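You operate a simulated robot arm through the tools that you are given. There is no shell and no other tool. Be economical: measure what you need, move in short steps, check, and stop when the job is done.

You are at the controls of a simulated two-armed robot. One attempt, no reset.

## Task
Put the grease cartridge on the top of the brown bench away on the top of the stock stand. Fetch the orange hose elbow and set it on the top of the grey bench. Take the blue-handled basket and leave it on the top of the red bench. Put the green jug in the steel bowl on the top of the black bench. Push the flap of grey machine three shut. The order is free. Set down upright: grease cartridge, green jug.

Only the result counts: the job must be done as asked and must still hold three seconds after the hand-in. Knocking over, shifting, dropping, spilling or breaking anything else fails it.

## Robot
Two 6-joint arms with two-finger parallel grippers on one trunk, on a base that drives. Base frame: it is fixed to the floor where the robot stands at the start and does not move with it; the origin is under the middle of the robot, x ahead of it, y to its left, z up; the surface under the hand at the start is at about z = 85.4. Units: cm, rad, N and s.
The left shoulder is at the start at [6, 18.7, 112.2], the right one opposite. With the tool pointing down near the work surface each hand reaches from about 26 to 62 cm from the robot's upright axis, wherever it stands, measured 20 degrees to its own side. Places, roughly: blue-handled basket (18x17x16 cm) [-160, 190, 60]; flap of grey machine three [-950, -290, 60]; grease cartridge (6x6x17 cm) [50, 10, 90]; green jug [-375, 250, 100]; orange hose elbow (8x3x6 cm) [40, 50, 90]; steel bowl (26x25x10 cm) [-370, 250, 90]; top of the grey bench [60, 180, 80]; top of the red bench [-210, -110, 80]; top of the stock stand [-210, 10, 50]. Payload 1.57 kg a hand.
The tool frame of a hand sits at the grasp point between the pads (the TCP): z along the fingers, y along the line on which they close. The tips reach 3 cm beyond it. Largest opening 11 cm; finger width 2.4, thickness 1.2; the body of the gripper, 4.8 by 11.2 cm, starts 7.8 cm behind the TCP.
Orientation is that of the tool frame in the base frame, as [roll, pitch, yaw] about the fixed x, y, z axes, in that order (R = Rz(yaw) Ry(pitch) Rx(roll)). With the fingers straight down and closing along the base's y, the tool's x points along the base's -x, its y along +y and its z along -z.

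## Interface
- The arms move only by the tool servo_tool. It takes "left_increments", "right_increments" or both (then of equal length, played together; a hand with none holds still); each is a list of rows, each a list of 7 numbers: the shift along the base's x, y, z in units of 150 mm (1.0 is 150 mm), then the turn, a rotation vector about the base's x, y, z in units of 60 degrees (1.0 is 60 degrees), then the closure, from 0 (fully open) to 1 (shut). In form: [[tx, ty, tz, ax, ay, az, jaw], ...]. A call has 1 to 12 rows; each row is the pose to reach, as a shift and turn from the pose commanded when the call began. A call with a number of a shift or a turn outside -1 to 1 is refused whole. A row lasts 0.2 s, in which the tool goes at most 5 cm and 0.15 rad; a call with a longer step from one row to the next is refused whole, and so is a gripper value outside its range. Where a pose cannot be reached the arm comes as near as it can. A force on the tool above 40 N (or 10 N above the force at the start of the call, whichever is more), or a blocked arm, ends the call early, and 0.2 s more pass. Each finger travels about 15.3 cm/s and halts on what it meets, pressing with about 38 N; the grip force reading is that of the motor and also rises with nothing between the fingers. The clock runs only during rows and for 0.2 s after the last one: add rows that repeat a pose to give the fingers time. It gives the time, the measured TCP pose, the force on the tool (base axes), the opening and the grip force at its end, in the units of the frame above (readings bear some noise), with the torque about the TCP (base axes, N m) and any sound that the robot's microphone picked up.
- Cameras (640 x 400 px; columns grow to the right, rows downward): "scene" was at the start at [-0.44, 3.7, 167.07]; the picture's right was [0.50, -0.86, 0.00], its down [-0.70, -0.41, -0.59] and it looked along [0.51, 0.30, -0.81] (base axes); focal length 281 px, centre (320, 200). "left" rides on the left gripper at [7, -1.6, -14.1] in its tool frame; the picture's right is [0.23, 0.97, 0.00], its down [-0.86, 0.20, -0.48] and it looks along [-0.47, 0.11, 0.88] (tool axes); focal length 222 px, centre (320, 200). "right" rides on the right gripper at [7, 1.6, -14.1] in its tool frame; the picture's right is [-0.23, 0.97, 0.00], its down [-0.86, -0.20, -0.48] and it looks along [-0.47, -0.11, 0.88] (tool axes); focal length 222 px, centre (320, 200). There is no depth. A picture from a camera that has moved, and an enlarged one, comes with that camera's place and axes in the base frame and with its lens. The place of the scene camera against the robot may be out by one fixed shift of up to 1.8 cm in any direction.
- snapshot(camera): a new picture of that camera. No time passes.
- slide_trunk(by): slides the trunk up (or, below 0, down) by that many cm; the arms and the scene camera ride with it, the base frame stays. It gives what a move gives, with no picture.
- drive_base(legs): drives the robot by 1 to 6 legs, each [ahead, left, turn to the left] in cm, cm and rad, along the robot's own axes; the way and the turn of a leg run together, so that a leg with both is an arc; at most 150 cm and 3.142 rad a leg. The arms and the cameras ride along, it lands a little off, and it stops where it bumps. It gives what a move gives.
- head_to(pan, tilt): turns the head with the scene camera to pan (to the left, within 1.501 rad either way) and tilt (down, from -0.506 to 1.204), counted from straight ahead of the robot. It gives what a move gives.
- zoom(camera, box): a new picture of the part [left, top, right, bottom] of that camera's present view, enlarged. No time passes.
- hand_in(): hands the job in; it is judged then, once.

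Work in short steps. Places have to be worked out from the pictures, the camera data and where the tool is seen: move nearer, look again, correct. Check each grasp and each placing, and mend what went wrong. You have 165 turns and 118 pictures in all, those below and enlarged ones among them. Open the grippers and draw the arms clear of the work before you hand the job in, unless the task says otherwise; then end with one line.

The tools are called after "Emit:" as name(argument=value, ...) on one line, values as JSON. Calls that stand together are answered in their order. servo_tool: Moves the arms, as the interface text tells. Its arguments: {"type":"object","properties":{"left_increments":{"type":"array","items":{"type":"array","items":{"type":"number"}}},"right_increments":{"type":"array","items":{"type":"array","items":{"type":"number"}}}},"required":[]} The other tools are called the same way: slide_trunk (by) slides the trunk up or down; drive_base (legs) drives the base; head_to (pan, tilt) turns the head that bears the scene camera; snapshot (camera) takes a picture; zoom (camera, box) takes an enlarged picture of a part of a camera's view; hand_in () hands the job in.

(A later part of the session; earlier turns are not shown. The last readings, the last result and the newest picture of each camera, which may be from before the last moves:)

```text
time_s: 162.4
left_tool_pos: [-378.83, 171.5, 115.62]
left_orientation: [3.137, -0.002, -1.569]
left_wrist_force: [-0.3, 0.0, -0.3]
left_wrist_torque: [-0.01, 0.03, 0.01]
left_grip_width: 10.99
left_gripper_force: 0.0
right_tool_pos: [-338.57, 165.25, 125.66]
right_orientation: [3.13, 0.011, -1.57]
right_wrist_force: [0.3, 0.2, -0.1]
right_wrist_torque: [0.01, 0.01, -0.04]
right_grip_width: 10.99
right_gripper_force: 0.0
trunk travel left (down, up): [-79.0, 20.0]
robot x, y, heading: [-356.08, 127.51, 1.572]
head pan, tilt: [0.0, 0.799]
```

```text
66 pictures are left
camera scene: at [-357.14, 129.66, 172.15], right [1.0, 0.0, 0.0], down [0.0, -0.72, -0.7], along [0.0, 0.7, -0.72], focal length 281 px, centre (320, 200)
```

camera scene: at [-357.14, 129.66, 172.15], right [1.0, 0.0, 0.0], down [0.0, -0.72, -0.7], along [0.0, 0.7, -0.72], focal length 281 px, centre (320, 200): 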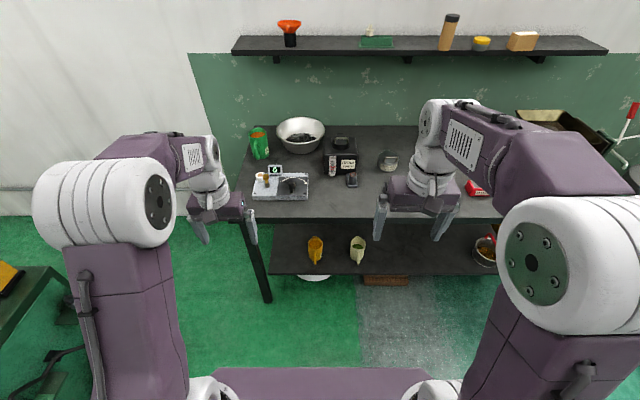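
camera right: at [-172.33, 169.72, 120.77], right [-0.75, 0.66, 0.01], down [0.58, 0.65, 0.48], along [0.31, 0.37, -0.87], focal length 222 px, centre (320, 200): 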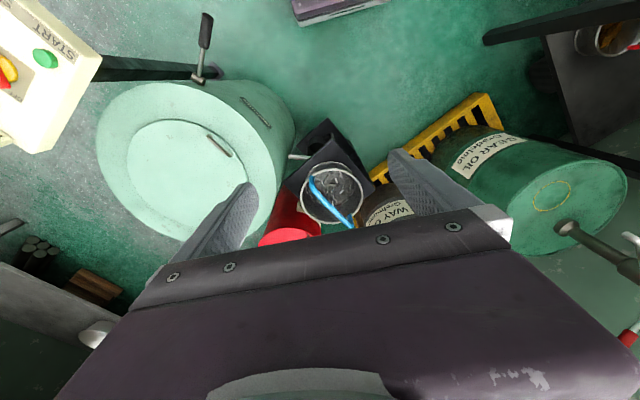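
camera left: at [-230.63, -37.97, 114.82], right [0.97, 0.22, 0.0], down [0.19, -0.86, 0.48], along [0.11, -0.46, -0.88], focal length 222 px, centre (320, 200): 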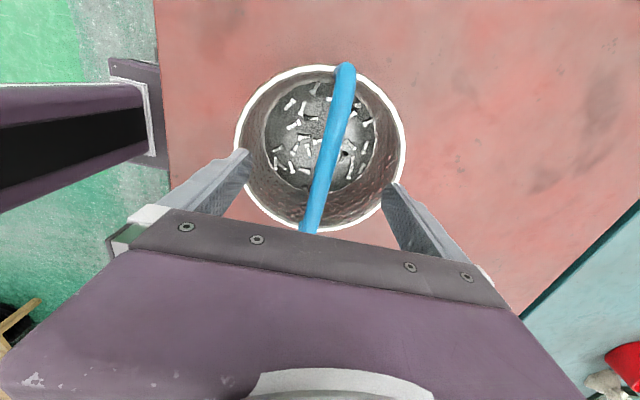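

The green jug is at about (-387, 245) with the bowl near (-367, 252). Zooming.

Emit:
zoom(camera="scene", box=[230, 105, 380, 210])

```text
3.81 times, centred on (305, 158) of scene
camera zoom: at [-357.14, 129.66, 172.15], right [1.0, 0.0, 0.0], down [0.0, -0.72, -0.7], along [0.0, 0.7, -0.72], focal length 1072 px, centre (377, 362)
```

zoom: 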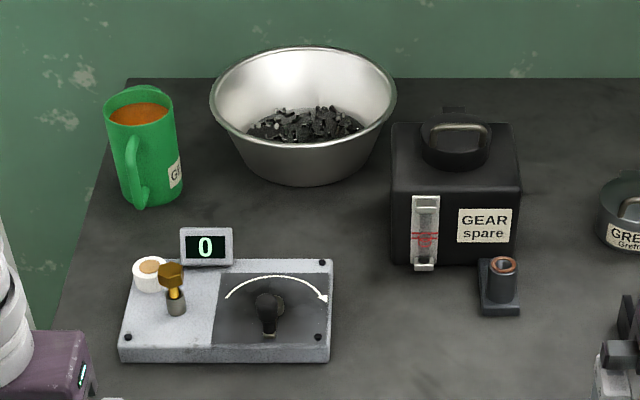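

The jug (full of liquid, handle toward −y) is near the bench's left end (edge x≈-395), 42 cm deep from the front. Approaching from the left end is better, so I'll look that way.

Emit:
head_to(pan=0.9, tilt=0.75)

Emit:
snapshot(camera="scene")

Emit:
snapshot(camera="left")

```text
time_s: 163.6
left_tool_pos: [-378.98, 171.39, 115.66]
left_orientation: [3.138, -0.002, -1.567]
left_wrist_force: [0.8, -1.2, -1.0]
left_wrist_torque: [0.0, 0.02, 0.0]
left_grip_width: 10.98
left_gripper_force: 0.0
right_tool_pos: [-338.62, 165.34, 125.72]
right_orientation: [3.131, 0.011, -1.571]
right_wrist_force: [0.4, 0.4, -0.2]
right_wrist_torque: [0.01, 0.01, 0.01]
right_grip_width: 11.0
right_gripper_force: 0.1
trunk travel left (down, up): [-79.0, 20.0]
robot x, y, heading: [-356.55, 127.9, 1.574]
head pan, tilt: [0.901, 0.75]
```

```text
64 pictures are left
camera scene: at [-363.65, 126.81, 172.54], right [0.62, 0.78, 0.0], down [0.54, -0.42, -0.73], along [-0.57, 0.45, -0.68], focal length 281 px, centre (320, 200)
```

scene: 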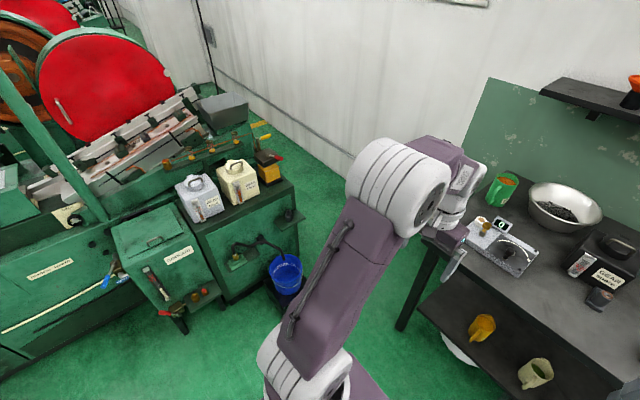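

```text
63 pictures are left
camera left: at [-377.21, 164.49, 129.83], right [-0.97, -0.23, 0.0], down [-0.2, 0.86, 0.48], along [-0.11, 0.46, -0.88], focal length 222 px, centre (320, 200)
```

left: 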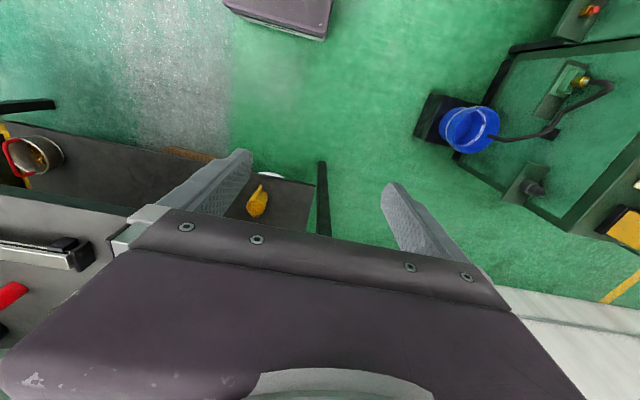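

The base footprint is narrower than the deck (about ±19 wide, 23 ahead). A front approach with a forward-tilted tool looks workable; I'll raise the trunk a little and drive up to the bench front at (-353, 178).

Emit:
slide_trunk(by=12)

Emit:
drive_base(legs=[[49, -4, 0]])

Emit:
head_to(pan=0.25, tilt=0.8)

Emit:
snapshot(camera="scene")

Emit:
snapshot(camera="left")

```text
time_s: 165.1
left_tool_pos: [-378.98, 171.43, 127.69]
left_orientation: [3.138, -0.004, -1.566]
left_wrist_force: [0.7, -0.1, -0.2]
left_wrist_torque: [-0.03, 0.02, -0.01]
left_grip_width: 10.99
left_gripper_force: 0.1
right_tool_pos: [-338.69, 165.3, 137.77]
right_orientation: [3.132, 0.007, -1.568]
right_wrist_force: [0.3, 0.2, 0.2]
right_wrist_torque: [-0.01, 0.06, 0.0]
right_grip_width: 11.01
right_gripper_force: 0.1
trunk travel left (down, up): [-91.0, 8.0]
robot x, y, heading: [-356.22, 127.67, 1.568]
head pan, tilt: [0.901, 0.75]
```

```text
time_s: 168.0
left_tool_pos: [-375.07, 220.5, 127.85]
left_orientation: [3.138, -0.003, -1.567]
left_wrist_force: [-0.2, -0.7, 0.2]
left_wrist_torque: [0.03, 0.01, 0.04]
left_grip_width: 11.02
left_gripper_force: 0.0
right_tool_pos: [-334.69, 214.28, 137.74]
right_orientation: [3.132, 0.012, -1.567]
right_wrist_force: [0.0, -0.2, 0.5]
right_wrist_torque: [0.04, -0.01, -0.01]
right_grip_width: 11.0
right_gripper_force: 0.0
trunk travel left (down, up): [-91.0, 8.0]
robot x, y, heading: [-352.01, 176.88, 1.576]
head pan, tilt: [0.901, 0.75]
```

```text
time_s: 169.1
left_tool_pos: [-375.13, 220.67, 127.74]
left_orientation: [3.138, -0.004, -1.567]
left_wrist_force: [-0.3, 0.0, -0.5]
left_wrist_torque: [0.01, 0.0, 0.0]
left_grip_width: 10.96
left_gripper_force: 0.1
right_tool_pos: [-334.88, 214.55, 137.65]
right_orientation: [3.13, 0.009, -1.567]
right_wrist_force: [0.6, 0.4, -0.3]
right_wrist_torque: [0.0, 0.01, -0.01]
right_grip_width: 10.99
right_gripper_force: 0.0
trunk travel left (down, up): [-91.0, 8.0]
robot x, y, heading: [-352.32, 176.94, 1.575]
head pan, tilt: [0.25, 0.799]
```

```text
62 pictures are left
camera scene: at [-355.33, 178.76, 184.14], right [0.97, 0.25, 0.0], down [0.18, -0.69, -0.7], along [-0.17, 0.67, -0.72], focal length 281 px, centre (320, 200)
```

scene: 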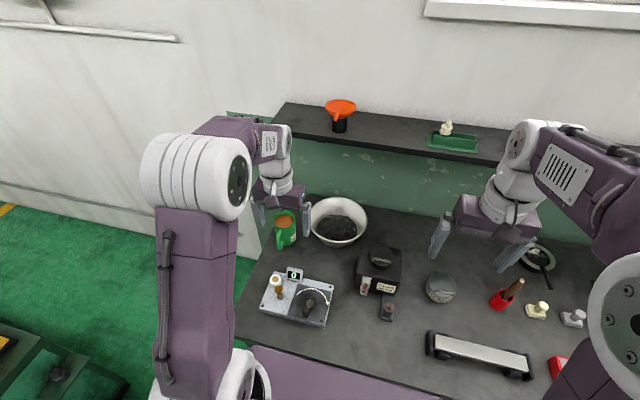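

```text
61 pictures are left
camera left: at [-373.38, 213.74, 141.82], right [-0.97, -0.23, 0.0], down [-0.2, 0.86, 0.48], along [-0.11, 0.46, -0.88], focal length 222 px, centre (320, 200)
```

left: 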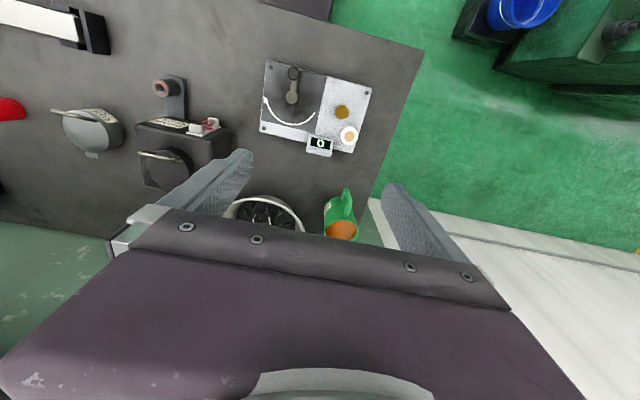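

Jug centre is at (-386, 243.4), 12.5 cm tall, handle toward −y; bowl near (-367, 254). I need about 10 cm more, so I'll creep forward.

Emit:
drive_base(legs=[[6, 0, 0], [5, 0, 0]])

```text
time_s: 170.5
left_tool_pos: [-375.12, 230.35, 128.23]
left_orientation: [3.137, 0.009, -1.565]
left_wrist_force: [0.2, -1.7, 0.5]
left_wrist_torque: [0.16, -0.01, 0.01]
left_grip_width: 10.99
left_gripper_force: 0.1
right_tool_pos: [-334.85, 224.22, 138.12]
right_orientation: [3.131, 0.021, -1.57]
right_wrist_force: [0.2, -1.4, 0.3]
right_wrist_torque: [0.18, 0.03, 0.0]
right_grip_width: 11.0
right_gripper_force: 0.1
trunk travel left (down, up): [-91.0, 8.0]
robot x, y, heading: [-352.62, 187.37, 1.573]
head pan, tilt: [0.25, 0.799]
```

Now at y≈187 without bumping. I'll lower the trunk 10 cm, tilt the left tool 30° forward, and move above the jug.

Emit:
slide_trunk(by=-10)

Emit:
servo_tool(left_increments=[[0, 0, 0, 0.13, 0, 0, 0], [0, 0, 0, 0.26, 0, 0, 0], [0, 0, 0, 0.39, 0, 0, 0], [-0.1, 0, 0, 0.5, 0, 0, 0], [-0.25, 0.1, 0, 0.5, 0, 0, 0], [-0.4, 0.2, 0, 0.5, 0, 0, 0], [-0.55, 0.3, 0, 0.5, 0, 0, 0], [-0.73, 0.4, 0, 0.5, 0, 0, 0], [-0.73, 0.4, 0, 0.5, 0, 0, 0]])

Emit:
snapshot(camera="left")

Emit:
snapshot(camera="scene")

```text
time_s: 171.9
left_tool_pos: [-375.06, 231.44, 117.72]
left_orientation: [3.137, -0.003, -1.568]
left_wrist_force: [0.4, -0.8, 0.3]
left_wrist_torque: [0.02, 0.0, 0.0]
left_grip_width: 10.98
left_gripper_force: 0.1
right_tool_pos: [-334.73, 225.22, 127.74]
right_orientation: [3.131, 0.012, -1.567]
right_wrist_force: [0.3, 0.3, 0.6]
right_wrist_torque: [0.0, 0.03, 0.02]
right_grip_width: 11.0
right_gripper_force: 0.1
trunk travel left (down, up): [-81.0, 18.0]
robot x, y, heading: [-352.7, 187.8, 1.576]
head pan, tilt: [0.25, 0.799]
```

```text
time_s: 173.9
left_tool_pos: [-385.95, 237.6, 117.66]
left_orientation: [3.141, 0.52, -1.567]
left_wrist_force: [0.3, -0.3, 0.1]
left_wrist_torque: [0.0, 0.04, 0.02]
left_grip_width: 10.99
left_gripper_force: 0.0
right_tool_pos: [-334.76, 225.64, 127.8]
right_orientation: [3.13, 0.01, -1.566]
right_wrist_force: [0.0, 0.8, 0.7]
right_wrist_torque: [0.02, 0.01, -0.01]
right_grip_width: 10.99
right_gripper_force: 0.1
trunk travel left (down, up): [-81.0, 18.0]
robot x, y, heading: [-352.64, 188.1, 1.572]
head pan, tilt: [0.25, 0.799]
```

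```text
60 pictures are left
camera left: at [-384.32, 224.47, 126.45], right [-0.97, -0.2, -0.11], down [-0.2, 0.5, 0.84], along [-0.11, 0.84, -0.53], focal length 222 px, centre (320, 200)
```

left: 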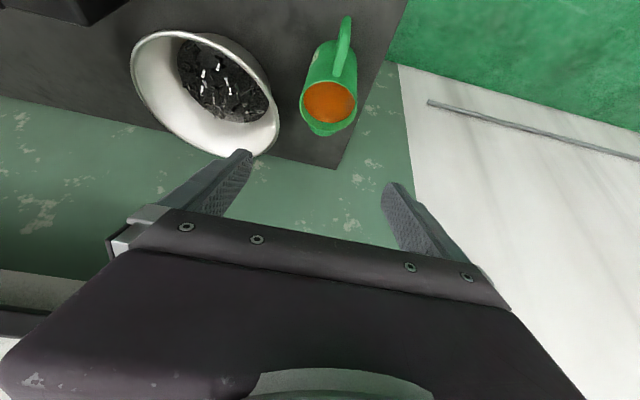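

```text
59 pictures are left
camera scene: at [-355.31, 189.67, 174.15], right [0.97, 0.25, 0.0], down [0.18, -0.69, -0.7], along [-0.17, 0.68, -0.72], focal length 281 px, centre (320, 200)
```

scene: 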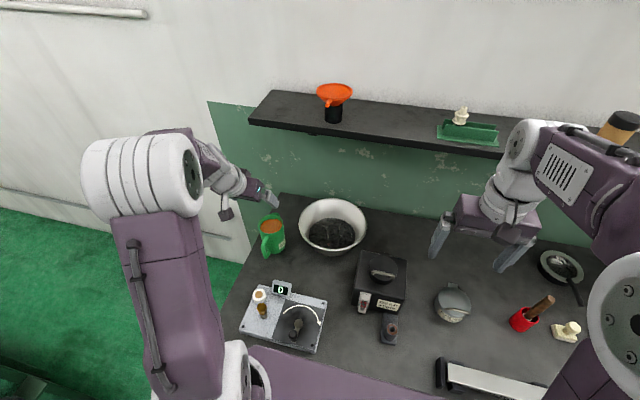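

Jug mouth is at (-386.3, 244), bowl centre at (-367, 250.7). I'll align and descend to z≈101 for a check.

Emit:
servo_tool(left_increments=[[-0.02, 0.2, 0, 0, 0, 0, 0], [-0.02, 0.41, 0, 0, 0, 0, 0], [-0.02, 0.41, -0.2, 0, 0, 0, 0], [-0.02, 0.41, -0.4, 0, 0, 0, 0], [-0.02, 0.41, -0.6, 0, 0, 0, 0], [-0.02, 0.41, -0.8, 0, 0, 0, 0], [-0.02, 0.41, -0.9, 0, 0, 0, 0], [-0.02, 0.41, -0.9, 0, 0, 0, 0]])

Emit:
snapshot(camera="left")

Emit:
zoom(camera="scene", box=[200, 140, 380, 270])

```text
time_s: 175.7
left_tool_pos: [-386.39, 243.77, 104.29]
left_orientation: [-3.14, 0.519, -1.566]
left_wrist_force: [-0.4, 0.3, -0.7]
left_wrist_torque: [-0.01, -0.02, -0.01]
left_grip_width: 11.01
left_gripper_force: 0.0
right_tool_pos: [-334.8, 225.54, 127.67]
right_orientation: [3.131, 0.01, -1.568]
right_wrist_force: [0.1, 0.4, -0.6]
right_wrist_torque: [0.02, 0.01, -0.01]
right_grip_width: 11.01
right_gripper_force: 0.0
trunk travel left (down, up): [-81.0, 18.0]
robot x, y, heading: [-352.71, 188.16, 1.575]
head pan, tilt: [0.25, 0.799]
```

```text
58 pictures are left
camera left: at [-384.67, 230.64, 113.02], right [-0.97, -0.2, -0.11], down [-0.2, 0.5, 0.84], along [-0.11, 0.84, -0.53], focal length 222 px, centre (320, 200)
```

left: 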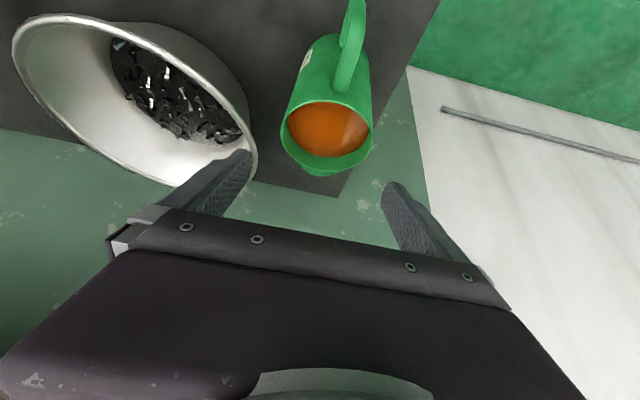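

```text
3.08 times, centred on (290, 205) of scene
camera zoom: at [-355.33, 189.67, 174.15], right [0.97, 0.25, 0.0], down [0.18, -0.69, -0.7], along [-0.17, 0.68, -0.72], focal length 866 px, centre (412, 185)
```

zoom: 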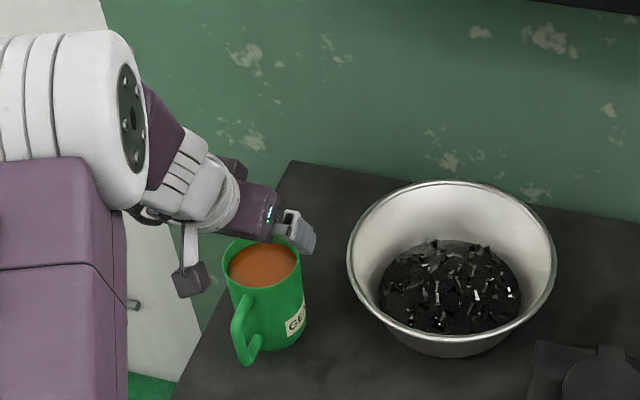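

The open finger would pass within ~1 cm of the bowl rim, so I'll pre-close to about 9.7 cm and descend to z≈94.3.

Emit:
servo_tool(left_increments=[[0, -0.02, 0, 0, 0, 0, 0.12], [0, -0.02, -0.15, 0, 0, 0, 0.12], [0, -0.02, -0.3, 0, 0, 0, 0.12], [0, -0.02, -0.45, 0, 0, 0, 0.12], [0, -0.02, -0.58, 0, 0, 0, 0.12], [0, -0.02, -0.66, 0, 0, 0, 0.12], [0, -0.02, -0.66, 0, 0, 0, 0.12]])

Emit:
snapshot(camera="left")

Emit:
zoom(camera="scene", box=[200, 140, 380, 270])

```text
time_s: 177.3
left_tool_pos: [-386.41, 243.48, 94.36]
left_orientation: [-3.141, 0.52, -1.566]
left_wrist_force: [-0.1, 0.5, 0.4]
left_wrist_torque: [-0.01, -0.01, -0.01]
left_grip_width: 9.68
left_gripper_force: 0.1
right_tool_pos: [-334.78, 225.4, 127.64]
right_orientation: [3.131, 0.01, -1.567]
right_wrist_force: [-0.5, -0.1, 0.2]
right_wrist_torque: [-0.01, -0.02, 0.01]
right_grip_width: 11.02
right_gripper_force: 0.0
trunk travel left (down, up): [-81.0, 18.0]
robot x, y, heading: [-352.83, 188.03, 1.575]
head pan, tilt: [0.25, 0.799]
```

```text
56 pictures are left
camera left: at [-384.7, 230.28, 103.12], right [-0.97, -0.2, -0.11], down [-0.2, 0.5, 0.84], along [-0.11, 0.84, -0.53], focal length 222 px, centre (320, 200)
```

left: 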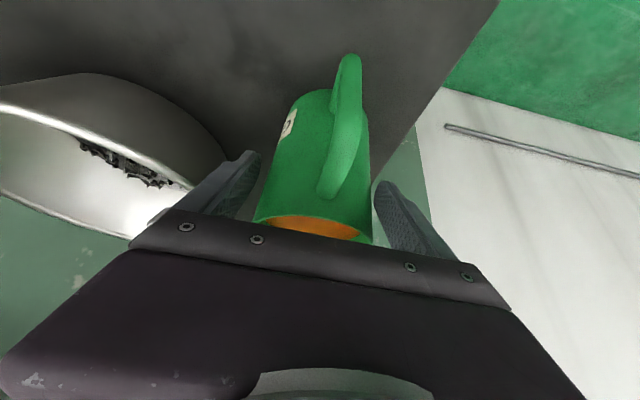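

```text
3.08 times, centred on (290, 205) of scene
camera zoom: at [-355.34, 189.65, 174.15], right [0.97, 0.25, 0.0], down [0.18, -0.69, -0.7], along [-0.17, 0.68, -0.72], focal length 866 px, centre (412, 185)
```

zoom: 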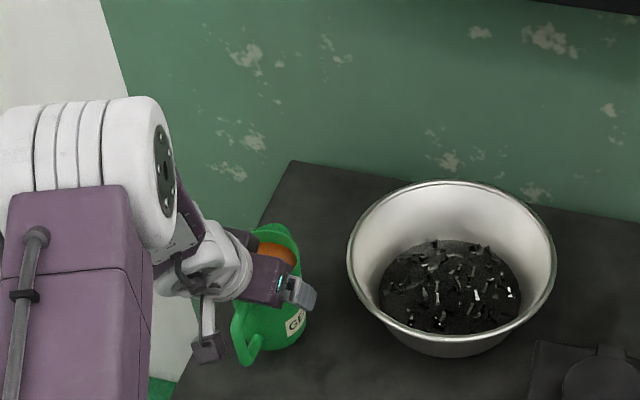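

Both fingers straddle the jug with no contact. I'll close slowly.

Emit:
servo_tool(left_increments=[[0, 0, 0, 0, 0, 0, 0.18], [0, 0, 0, 0, 0, 0, 0.24], [0, 0, 0, 0, 0, 0, 0.3], [0, 0, 0, 0, 0, 0, 0.4], [0, 0, 0, 0, 0, 0, 0.6], [0, 0, 0, 0, 0, 0, 1], [0, 0, 0, 0, 0, 0, 1], [0, 0, 0, 0, 0, 0, 1]])

Emit:
snapshot(camera="left")

```text
time_s: 179.1
left_tool_pos: [-386.36, 243.39, 94.36]
left_orientation: [3.142, 0.519, -1.566]
left_wrist_force: [-1.9, -0.5, 0.2]
left_wrist_torque: [0.03, 0.07, 0.05]
left_grip_width: 8.34
left_gripper_force: 38.3
right_tool_pos: [-334.79, 225.59, 127.72]
right_orientation: [3.133, 0.009, -1.569]
right_wrist_force: [-0.9, -0.4, 0.2]
right_wrist_torque: [0.04, 0.03, 0.02]
right_grip_width: 10.98
right_gripper_force: 0.0
trunk travel left (down, up): [-81.0, 18.0]
robot x, y, heading: [-352.66, 187.98, 1.574]
head pan, tilt: [0.25, 0.799]
```

```text
54 pictures are left
camera left: at [-384.74, 230.3, 103.12], right [-0.97, -0.2, -0.11], down [-0.2, 0.5, 0.84], along [-0.11, 0.84, -0.53], focal length 222 px, centre (320, 200)
```

left: 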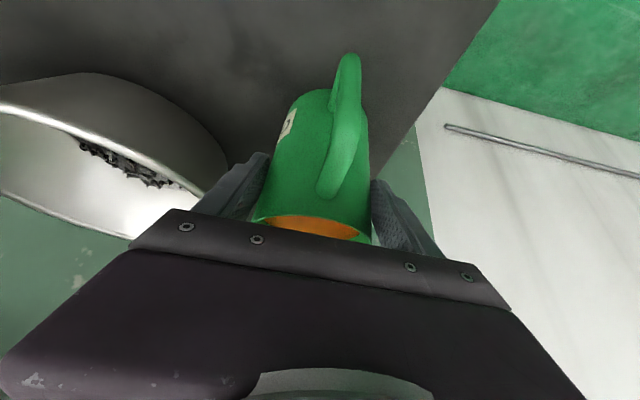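

Gripped at 8.34 cm. I'll lift slowly.

Emit:
servo_tool(left_increments=[[0, 0, 0.03, 0, 0, 0, 1], [0, 0, 0.08, 0, 0, 0, 1], [0, 0, 0.16, 0, 0, 0, 1], [0, 0, 0.25, 0, 0, 0, 1], [0, 0, 0.35, 0, 0, 0, 1], [0, 0, 0.45, 0, 0, 0, 1], [0, 0, 0.55, 0, 0, 0, 1], [0, 0, 0.65, 0, 0, 0, 1], [0, 0, 0.75, 0, 0, 0, 1], [0, 0, 0.84, 0, 0, 0, 1], [0, 0, 0.9, 0, 0, 0, 1], [0, 0, 0.92, 0, 0, 0, 1]])

Emit:
snapshot(camera="scene")

```text
time_s: 181.7
left_tool_pos: [-386.41, 243.65, 108.0]
left_orientation: [-3.139, 0.521, -1.566]
left_wrist_force: [-0.4, 0.1, -5.3]
left_wrist_torque: [-0.02, -0.01, 0.01]
left_grip_width: 8.29
left_gripper_force: 38.1
right_tool_pos: [-334.78, 225.69, 127.68]
right_orientation: [3.132, 0.008, -1.567]
right_wrist_force: [-0.6, 0.0, 0.1]
right_wrist_torque: [-0.02, 0.03, -0.02]
right_grip_width: 11.01
right_gripper_force: 0.1
trunk travel left (down, up): [-81.0, 18.0]
robot x, y, heading: [-352.79, 187.86, 1.578]
head pan, tilt: [0.25, 0.799]
```

```text
53 pictures are left
camera scene: at [-355.42, 189.79, 174.14], right [0.97, 0.25, 0.0], down [0.18, -0.69, -0.7], along [-0.17, 0.67, -0.72], focal length 281 px, centre (320, 200)
```

scene: 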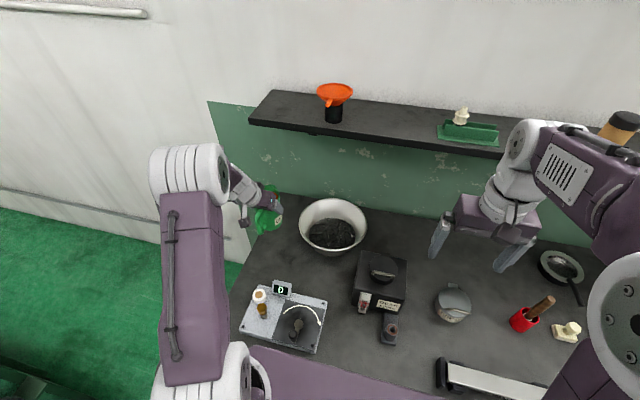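

Jug is held upright. I'll move it slowly over the bowl.

Emit:
servo_tool(left_increments=[[0.04, 0.01, 0.03, 0, 0, 0, 1], [0.1, 0.03, 0.07, 0, 0, 0, 1], [0.2, 0.06, 0.1, 0, 0, 0, 1], [0.3, 0.1, 0.1, 0, 0, 0, 1], [0.4, 0.14, 0.1, 0, 0, 0, 1], [0.5, 0.18, 0.1, 0, 0, 0, 1], [0.6, 0.22, 0.1, 0, 0, 0, 1], [0.7, 0.26, 0.1, 0, 0, 0, 1], [0.8, 0.3, 0.1, 0, 0, 0, 1], [0.9, 0.34, 0.1, 0, 0, 0, 1], [0.97, 0.38, 0.1, 0, 0, 0, 1], [1, 0.4, 0.1, 0, 0, 0, 1]])

Emit:
snapshot(camera="left")

Emit:
zoom(camera="scene", box=[220, 140, 400, 270])

```text
time_s: 184.3
left_tool_pos: [-371.25, 249.5, 109.58]
left_orientation: [-3.141, 0.521, -1.566]
left_wrist_force: [0.2, -0.4, -4.8]
left_wrist_torque: [-0.01, 0.01, 0.03]
left_grip_width: 8.34
left_gripper_force: 37.5
right_tool_pos: [-334.86, 225.68, 127.76]
right_orientation: [3.133, 0.01, -1.567]
right_wrist_force: [-0.3, 0.3, 0.1]
right_wrist_torque: [0.0, 0.01, 0.02]
right_grip_width: 11.01
right_gripper_force: 0.1
trunk travel left (down, up): [-81.0, 18.0]
robot x, y, heading: [-352.0, 188.38, 1.572]
head pan, tilt: [0.25, 0.799]
```

```text
52 pictures are left
camera left: at [-369.65, 236.46, 118.32], right [-0.97, -0.2, -0.11], down [-0.2, 0.5, 0.84], along [-0.11, 0.84, -0.53], focal length 222 px, centre (320, 200)
```

left: 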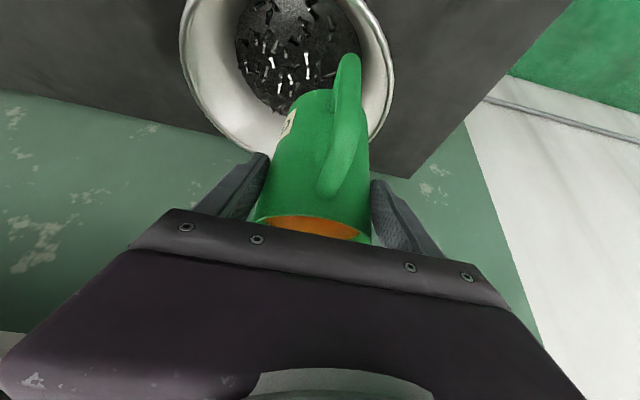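

```text
3.08 times, centred on (310, 205) of scene
camera zoom: at [-355.38, 189.81, 174.14], right [0.97, 0.25, 0.0], down [0.18, -0.69, -0.7], along [-0.17, 0.67, -0.72], focal length 866 px, centre (351, 185)
```

zoom: 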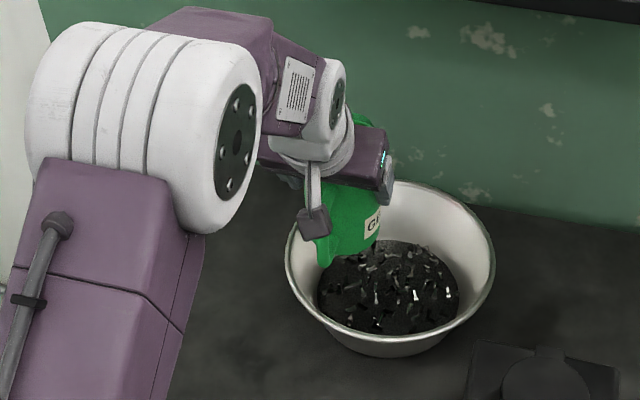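

I'll shift the last 5 cm over the bowl centre (-366, 251) and begin lowering.

Emit:
servo_tool(left_increments=[[0.05, 0.01, 0, 0, 0, 0, 1], [0.13, 0.03, 0, 0, 0, 0, 1], [0.22, 0.05, 0, 0, 0, 0, 1], [0.3, 0.06, 0, 0, 0, 0, 1], [0.35, 0.06, 0, 0, 0, 0, 1], [0.35, 0.06, -0.06, 0, 0, 0, 1], [0.35, 0.06, -0.14, 0, 0, 0, 1], [0.35, 0.06, -0.22, 0, 0, 0, 1], [0.35, 0.06, -0.3, 0, 0, 0, 1], [0.35, 0.06, -0.37, 0, 0, 0, 1], [0.35, 0.06, -0.4, 0, 0, 0, 1], [0.35, 0.06, -0.4, 0, 0, 0, 1]])

Emit:
snapshot(camera="left")

Emit:
zoom(camera="scene", box=[240, 150, 400, 270])

```text
time_s: 186.9
left_tool_pos: [-366.12, 250.44, 103.55]
left_orientation: [-3.141, 0.52, -1.565]
left_wrist_force: [-0.2, 0.1, -5.7]
left_wrist_torque: [-0.01, 0.01, 0.02]
left_grip_width: 8.32
left_gripper_force: 38.2
right_tool_pos: [-334.82, 225.72, 127.8]
right_orientation: [3.134, 0.008, -1.569]
right_wrist_force: [-0.3, 1.0, 0.2]
right_wrist_torque: [0.03, 0.01, -0.02]
right_grip_width: 11.01
right_gripper_force: 0.1
trunk travel left (down, up): [-81.0, 18.0]
robot x, y, heading: [-352.47, 187.65, 1.577]
head pan, tilt: [0.25, 0.799]
```

```text
50 pictures are left
camera left: at [-364.42, 237.29, 112.32], right [-0.97, -0.2, -0.11], down [-0.2, 0.5, 0.84], along [-0.11, 0.84, -0.53], focal length 222 px, centre (320, 200)
```

left: 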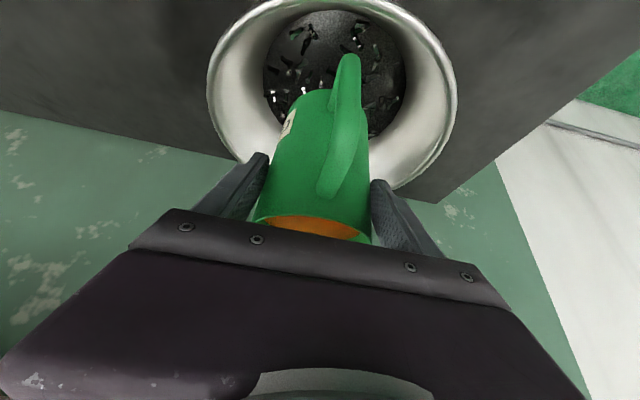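

```text
3.33 times, centred on (320, 210) of scene
camera zoom: at [-355.38, 189.79, 174.14], right [0.97, 0.25, 0.0], down [0.18, -0.69, -0.7], along [-0.17, 0.67, -0.72], focal length 938 px, centre (320, 167)
```

zoom: 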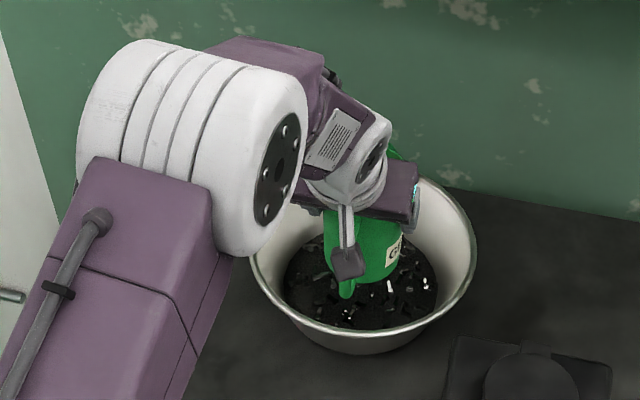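

Centred. I'll lower slowly the next 5 cm.

Emit:
servo_tool(left_increments=[[0, 0, -0.04, 0, 0, 0, 1], [0, 0, -0.08, 0, 0, 0, 1], [0, 0, -0.12, 0, 0, 0, 1], [0, 0, -0.16, 0, 0, 0, 1], [0, 0, -0.2, 0, 0, 0, 1], [0, 0, -0.24, 0, 0, 0, 1], [0, 0, -0.27, 0, 0, 0, 1], [0, 0, -0.3, 0, 0, 0, 1], [0, 0, -0.32, 0, 0, 0, 1]])

```text
time_s: 188.9
left_tool_pos: [-366.09, 250.46, 98.67]
left_orientation: [3.14, 0.519, -1.566]
left_wrist_force: [0.4, 0.0, -6.0]
left_wrist_torque: [-0.02, 0.0, 0.02]
left_grip_width: 8.28
left_gripper_force: 38.1
right_tool_pos: [-334.78, 225.61, 127.75]
right_orientation: [3.132, 0.009, -1.567]
right_wrist_force: [-0.6, -0.1, 0.2]
right_wrist_torque: [0.02, -0.02, 0.0]
right_grip_width: 11.0
right_gripper_force: 0.1
trunk travel left (down, up): [-81.0, 18.0]
robot x, y, heading: [-352.56, 188.06, 1.577]
head pan, tilt: [0.25, 0.799]
```

Bottom is at about 89.7 with no contact. I'll continue in 0.25 cm steps.

Emit:
servo_tool(left_increments=[[0, 0, -0.017, 0, 0, 0, 1], [0, 0, -0.033, 0, 0, 0, 1], [0, 0, -0.05, 0, 0, 0, 1], [0, 0, -0.067, 0, 0, 0, 1], [0, 0, -0.083, 0, 0, 0, 1], [0, 0, -0.1, 0, 0, 0, 1]])

Emit:
zoom(camera="scene", box=[240, 150, 400, 270])

```text
time_s: 190.3
left_tool_pos: [-365.99, 250.62, 97.31]
left_orientation: [3.141, 0.525, -1.566]
left_wrist_force: [0.7, 12.2, 3.1]
left_wrist_torque: [0.14, -0.04, 0.04]
left_grip_width: 8.27
left_gripper_force: 37.8
right_tool_pos: [-334.8, 225.71, 127.69]
right_orientation: [3.131, 0.008, -1.567]
right_wrist_force: [-0.9, -0.9, 0.6]
right_wrist_torque: [-0.01, -0.02, -0.01]
right_grip_width: 11.02
right_gripper_force: 0.0
trunk travel left (down, up): [-81.0, 18.0]
robot x, y, heading: [-352.74, 187.76, 1.574]
head pan, tilt: [0.25, 0.799]
```

```text
3.33 times, centred on (320, 210) of scene
camera zoom: at [-355.31, 189.96, 174.15], right [0.97, 0.25, 0.0], down [0.18, -0.7, -0.7], along [-0.17, 0.67, -0.72], focal length 938 px, centre (320, 167)
```

zoom: 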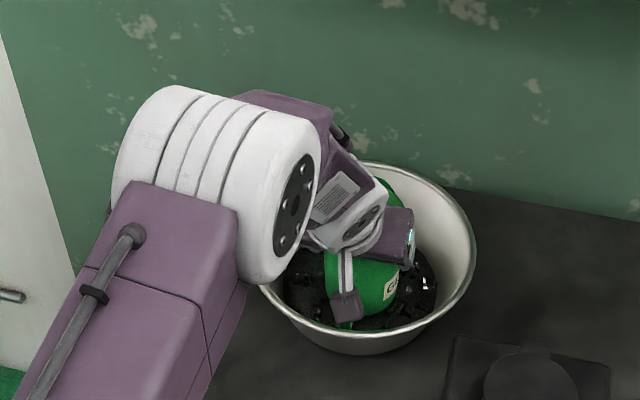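

Contact: about 9 N vertical plus 12 N toward +y, suggesting the jug's handle touches the near wall of the bowl. I'll shift 0.6 cm to +y after easing up slightly, then lower again.

Emit:
servo_tool(left_increments=[[0, 0, 0.04, 0, 0, 0, 1], [0, 0.03, 0.04, 0, 0, 0, 1], [0, 0.06, 0.04, 0, 0, 0, 1], [0, 0.06, 0.02, 0, 0, 0, 1], [0, 0.06, 0, 0, 0, 0, 1], [0, 0.06, 0, 0, 0, 0, 1]])

```text
time_s: 191.7
left_tool_pos: [-365.92, 251.38, 97.3]
left_orientation: [3.141, 0.521, -1.564]
left_wrist_force: [1.0, -0.9, -5.6]
left_wrist_torque: [-0.02, -0.01, -0.02]
left_grip_width: 8.29
left_gripper_force: 37.8
right_tool_pos: [-334.83, 225.62, 127.63]
right_orientation: [3.134, 0.009, -1.568]
right_wrist_force: [0.6, 0.8, -0.4]
right_wrist_torque: [-0.01, -0.04, -0.04]
right_grip_width: 10.99
right_gripper_force: 0.0
trunk travel left (down, up): [-81.0, 18.0]
robot x, y, heading: [-352.55, 187.86, 1.576]
head pan, tilt: [0.25, 0.799]
```

The force cleared, confirming the handle contact. I'll shift another 0.4 cm and keep lowering.

Emit:
servo_tool(left_increments=[[0, 0.03, 0, 0, 0, 0, 1], [0, 0.03, -0.017, 0, 0, 0, 1], [0, 0.03, -0.033, 0, 0, 0, 1], [0, 0.03, -0.05, 0, 0, 0, 1], [0, 0.03, -0.067, 0, 0, 0, 1]])

```text
time_s: 192.9
left_tool_pos: [-366.17, 251.77, 96.32]
left_orientation: [3.141, 0.52, -1.567]
left_wrist_force: [-0.2, 0.9, -5.6]
left_wrist_torque: [-0.03, 0.0, 0.01]
left_grip_width: 8.29
left_gripper_force: 38.1
right_tool_pos: [-334.82, 225.56, 127.57]
right_orientation: [3.135, 0.008, -1.568]
right_wrist_force: [0.4, -0.1, -0.4]
right_wrist_torque: [0.02, 0.01, -0.03]
right_grip_width: 11.01
right_gripper_force: 0.0
trunk travel left (down, up): [-81.0, 18.0]
robot x, y, heading: [-352.78, 188.04, 1.575]
head pan, tilt: [0.25, 0.799]
```

Emit:
servo_tool(left_increments=[[0, 0.01, -0.015, 0, 0, 0, 1], [0, 0.02, -0.03, 0, 0, 0, 1], [0, 0.02, -0.045, 0, 0, 0, 1], [0, 0.02, -0.06, 0, 0, 0, 1]])

Emit:
snapshot(camera="left")

Emit:
zoom(camera="scene", box=[240, 150, 400, 270])

```text
time_s: 193.9
left_tool_pos: [-366.09, 252.13, 95.36]
left_orientation: [3.14, 0.522, -1.567]
left_wrist_force: [-0.3, -0.4, -5.3]
left_wrist_torque: [-0.01, 0.01, 0.02]
left_grip_width: 8.3
left_gripper_force: 37.9
right_tool_pos: [-334.76, 225.53, 127.7]
right_orientation: [3.134, 0.008, -1.567]
right_wrist_force: [0.3, 0.3, -0.2]
right_wrist_torque: [0.01, -0.02, -0.02]
right_grip_width: 11.01
right_gripper_force: 0.0
trunk travel left (down, up): [-81.0, 18.0]
robot x, y, heading: [-352.55, 187.28, 1.576]
head pan, tilt: [0.25, 0.799]
```

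```text
47 pictures are left
camera left: at [-364.45, 238.99, 104.14], right [-0.97, -0.2, -0.11], down [-0.2, 0.5, 0.84], along [-0.11, 0.84, -0.53], focal length 222 px, centre (320, 200)
```

left: 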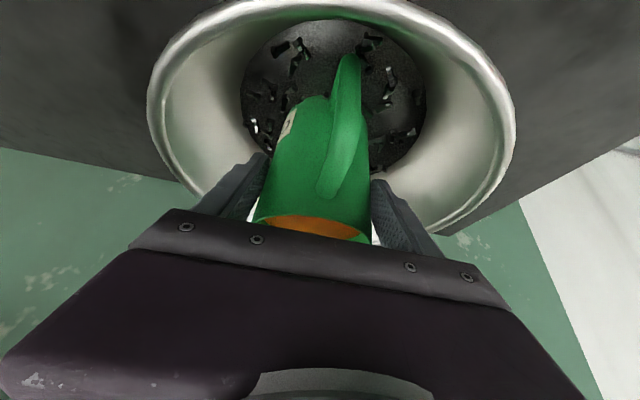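

```text
3.33 times, centred on (320, 210) of scene
camera zoom: at [-355.38, 189.81, 174.14], right [0.97, 0.25, 0.0], down [0.18, -0.69, -0.7], along [-0.17, 0.67, -0.72], focal length 938 px, centre (320, 167)
```

zoom: 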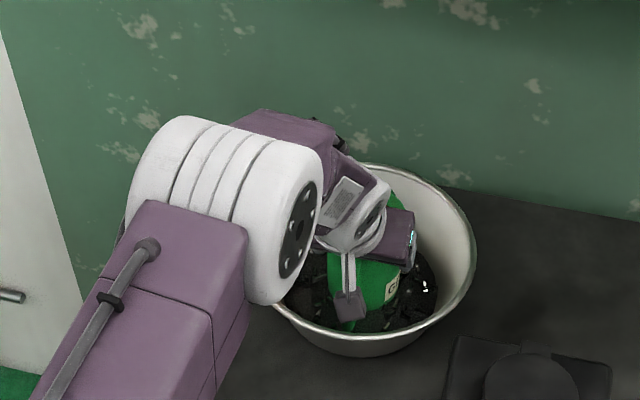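

Still free at bottom ≈86.4. I'll lower a bit more in small steps until contact.

Emit:
servo_tool(left_increments=[[0, 0, -0.013, 0, 0, 0, 1], [0, 0, -0.026, 0, 0, 0, 1], [0, 0, -0.039, 0, 0, 0, 1], [0, 0, -0.052, 0, 0, 0, 1]])

```text
time_s: 194.9
left_tool_pos: [-366.12, 252.15, 94.78]
left_orientation: [3.142, 0.525, -1.566]
left_wrist_force: [-1.4, 0.8, 4.0]
left_wrist_torque: [-0.22, 0.22, -0.01]
left_grip_width: 8.3
left_gripper_force: 38.3
right_tool_pos: [-334.8, 225.51, 127.78]
right_orientation: [3.132, 0.012, -1.567]
right_wrist_force: [0.1, 0.1, -0.3]
right_wrist_torque: [-0.01, -0.03, 0.0]
right_grip_width: 11.0
right_gripper_force: 0.0
trunk travel left (down, up): [-81.0, 18.0]
robot x, y, heading: [-352.46, 188.01, 1.575]
head pan, tilt: [0.25, 0.799]
```

The jug rests on the bowl floor with a purely vertical force. I'll release slowly.

Emit:
servo_tool(left_increments=[[0, 0, 0.01, 0, 0, 0, 0.6], [0, 0, 0.01, 0, 0, 0, 0.25], [0, 0, 0.01, 0, 0, 0, 0.2], [0, 0, 0.01, 0, 0, 0, 0.12], [0, 0, 0.01, 0, 0, 0, 0.05], [0, 0, 0.01, 0, 0, 0, 0], [0, 0, 0.01, 0, 0, 0, 0]])

Emit:
snapshot(camera="left")

```text
time_s: 196.5
left_tool_pos: [-366.07, 252.05, 94.83]
left_orientation: [-3.142, 0.519, -1.564]
left_wrist_force: [0.2, 0.3, -0.2]
left_wrist_torque: [0.01, 0.0, -0.02]
left_grip_width: 10.99
left_gripper_force: 0.0
right_tool_pos: [-334.79, 225.59, 127.6]
right_orientation: [3.131, 0.012, -1.567]
right_wrist_force: [-0.8, -0.7, -0.1]
right_wrist_torque: [0.05, 0.0, 0.0]
right_grip_width: 11.0
right_gripper_force: 0.1
trunk travel left (down, up): [-81.0, 18.0]
robot x, y, heading: [-352.47, 187.97, 1.575]
head pan, tilt: [0.25, 0.799]
```

```text
45 pictures are left
camera left: at [-364.4, 238.9, 103.55], right [-0.97, -0.2, -0.11], down [-0.2, 0.5, 0.84], along [-0.11, 0.84, -0.53], focal length 222 px, centre (320, 200)
```

left: 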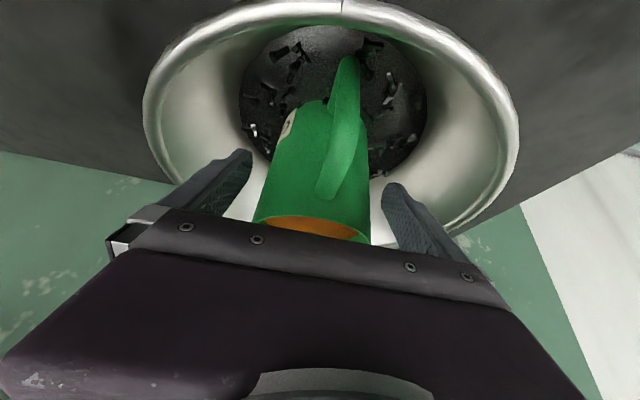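

The jug stands alone. I'll raise the hand straight up and check.

Emit:
servo_tool(left_increments=[[0, 0, 0.1, 0, 0, 0, 0], [0, 0, 0.25, 0, 0, 0, 0], [0, 0, 0.4, 0, 0, 0, 0], [0, 0, 0.6, 0, 0, 0, 0], [0, 0, 0.8, 0, 0, 0, 0], [0, -0.1, 0.9, 0, 0, 0, 0], [0, -0.3, 0.9, -0.1, 0, 0, 0], [0, -0.5, 0.9, -0.2, 0, 0, 0], [0, -0.7, 0.9, -0.3, 0, 0, 0], [0, -0.9, 0.9, -0.4, 0, 0, 0], [0, -1, 0.9, -0.5, 0, 0, 0]])

Emit:
zoom(camera="scene", box=[220, 140, 400, 270])

```text
time_s: 198.9
left_tool_pos: [-366.0, 237.03, 108.17]
left_orientation: [3.139, -0.006, -1.566]
left_wrist_force: [-0.8, 0.2, -0.7]
left_wrist_torque: [0.01, -0.03, -0.01]
left_grip_width: 11.01
left_gripper_force: 0.1
right_tool_pos: [-334.77, 225.54, 127.62]
right_orientation: [3.131, 0.01, -1.567]
right_wrist_force: [-0.9, 0.0, -0.8]
right_wrist_torque: [-0.01, 0.05, 0.0]
right_grip_width: 11.02
right_gripper_force: 0.1
trunk travel left (down, up): [-81.0, 18.0]
robot x, y, heading: [-352.44, 187.56, 1.568]
head pan, tilt: [0.25, 0.799]
```

```text
3.08 times, centred on (310, 205) of scene
camera zoom: at [-355.35, 189.75, 174.14], right [0.97, 0.25, 0.0], down [0.18, -0.69, -0.7], along [-0.17, 0.67, -0.72], focal length 866 px, centre (351, 185)
```

zoom: 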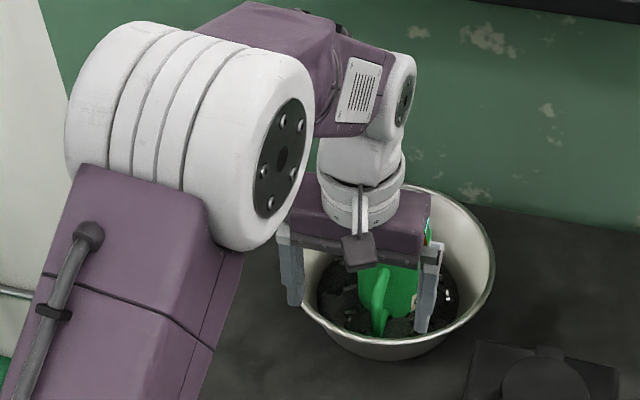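

I'll raise the trunk, back the robot off, and verify the jug from a distance.

Emit:
slide_trunk(by=12)

Emit:
drive_base(legs=[[-65, 0, 0]])

Emit:
zoom(camera="scene", box=[220, 80, 420, 220])

Emit:
head_to(pan=1.3, tilt=0.35)

Emit:
snapshot(camera="scene")

```text
time_s: 200.4
left_tool_pos: [-365.93, 237.07, 120.27]
left_orientation: [3.138, -0.003, -1.567]
left_wrist_force: [0.2, -0.3, -0.7]
left_wrist_torque: [-0.03, 0.0, 0.02]
left_grip_width: 10.98
left_gripper_force: 0.0
right_tool_pos: [-334.89, 225.51, 139.64]
right_orientation: [3.131, 0.009, -1.568]
right_wrist_force: [-0.2, 0.5, -0.4]
right_wrist_torque: [0.01, 0.0, -0.01]
right_grip_width: 10.99
right_gripper_force: 0.0
trunk travel left (down, up): [-93.0, 6.0]
robot x, y, heading: [-352.64, 187.76, 1.578]
head pan, tilt: [0.25, 0.799]
```

```text
time_s: 204.0
left_tool_pos: [-365.96, 172.04, 120.27]
left_orientation: [3.138, -0.002, -1.565]
left_wrist_force: [0.5, 0.5, 1.1]
left_wrist_torque: [-0.01, -0.03, -0.01]
left_grip_width: 11.01
left_gripper_force: 0.0
right_tool_pos: [-334.61, 160.45, 139.71]
right_orientation: [3.129, 0.008, -1.565]
right_wrist_force: [-0.7, -0.7, 0.1]
right_wrist_torque: [-0.01, -0.01, -0.04]
right_grip_width: 11.01
right_gripper_force: 0.0
trunk travel left (down, up): [-93.0, 6.0]
robot x, y, heading: [-352.14, 122.54, 1.578]
head pan, tilt: [0.25, 0.799]
```

```text
2.86 times, centred on (320, 150) of scene
camera zoom: at [-355.1, 124.64, 186.14], right [0.97, 0.25, 0.0], down [0.18, -0.69, -0.7], along [-0.18, 0.67, -0.72], focal length 804 px, centre (320, 343)
```

zoom: 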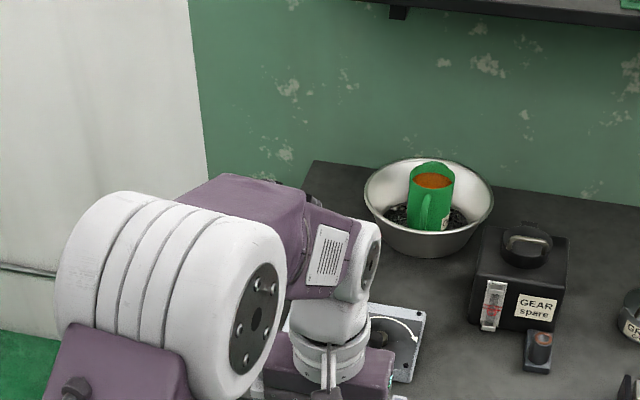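

```text
time_s: 205.3
left_tool_pos: [-365.93, 171.8, 120.24]
left_orientation: [3.139, -0.004, -1.564]
left_wrist_force: [0.1, -0.5, -0.6]
left_wrist_torque: [-0.03, -0.01, -0.02]
left_grip_width: 11.0
left_gripper_force: 0.0
right_tool_pos: [-334.66, 160.33, 139.62]
right_orientation: [3.131, 0.008, -1.565]
right_wrist_force: [-0.1, 0.3, 0.2]
right_wrist_torque: [0.0, 0.0, 0.04]
right_grip_width: 11.01
right_gripper_force: 0.0
trunk travel left (down, up): [-93.0, 6.0]
robot x, y, heading: [-352.16, 122.51, 1.575]
head pan, tilt: [1.3, 0.351]
```

```text
42 pictures are left
camera scene: at [-362.05, 119.1, 190.11], right [0.26, 0.96, 0.0], down [0.33, -0.09, -0.94], along [-0.91, 0.25, -0.34], focal length 281 px, centre (320, 200)
```

scene: 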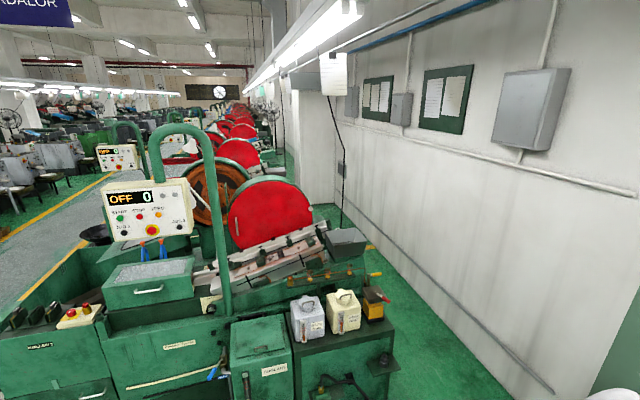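

The jug stands upright in the bowl. Now to the machine flap: I'll back into the aisle, face −x, and look down it.

Emit:
drive_base(legs=[[-150, 0, 0], [-40, 0, 0], [0, 0, 1.567]])

Emit:
head_to(pan=0.15, tilt=0.3)

Emit:
snapshot(camera="scene")

```text
time_s: 218.6
left_tool_pos: [-401.17, -79.8, 120.26]
left_orientation: [3.138, -0.004, -0.022]
left_wrist_force: [-0.2, -0.7, -0.2]
left_wrist_torque: [0.02, -0.01, 0.0]
left_grip_width: 11.0
left_gripper_force: 0.1
right_tool_pos: [-388.93, -48.83, 139.67]
right_orientation: [3.132, 0.01, -0.021]
right_wrist_force: [-0.2, -0.1, 1.1]
right_wrist_torque: [-0.02, 0.02, 0.04]
right_grip_width: 11.02
right_gripper_force: 0.1
trunk travel left (down, up): [-93.0, 6.0]
robot x, y, heading: [-351.55, -67.1, 3.119]
head pan, tilt: [1.3, 0.351]
```

```text
time_s: 220.0
left_tool_pos: [-401.12, -79.79, 120.32]
left_orientation: [3.138, -0.005, -0.021]
left_wrist_force: [-0.2, 0.0, -0.3]
left_wrist_torque: [0.01, 0.0, -0.02]
left_grip_width: 10.99
left_gripper_force: 0.1
right_tool_pos: [-388.91, -48.88, 139.79]
right_orientation: [3.131, 0.011, -0.021]
right_wrist_force: [-0.2, 0.7, 0.0]
right_wrist_torque: [-0.04, -0.02, -0.04]
right_grip_width: 11.0
right_gripper_force: 0.0
trunk travel left (down, up): [-93.0, 6.0]
robot x, y, heading: [-351.45, -67.48, 3.119]
head pan, tilt: [0.15, 0.3]
```

```text
41 pictures are left
camera scene: at [-355.7, -68.89, 190.58], right [-0.13, 0.99, 0.0], down [0.29, 0.04, -0.96], along [-0.95, -0.12, -0.3], focal length 281 px, centre (320, 200)
```

scene: 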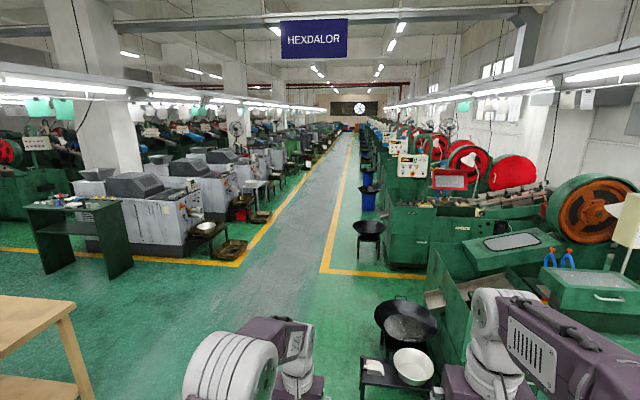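

Emit:
zoom(camera="scene", box=[60, 120, 360, 280])

```text
2.13 times, centred on (210, 200) of scene
camera zoom: at [-355.7, -68.89, 190.58], right [-0.13, 0.99, 0.0], down [0.29, 0.04, -0.96], along [-0.95, -0.12, -0.3], focal length 600 px, centre (555, 200)
```

zoom: 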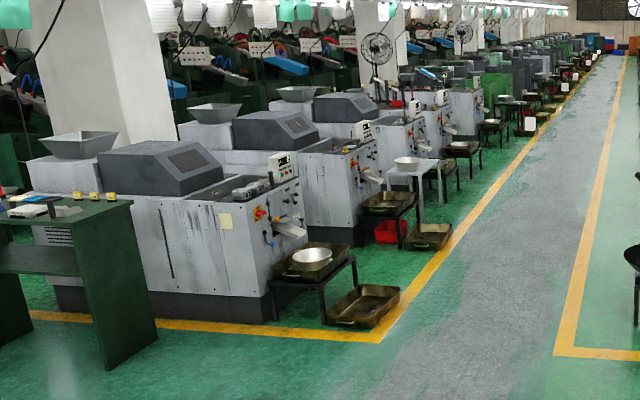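

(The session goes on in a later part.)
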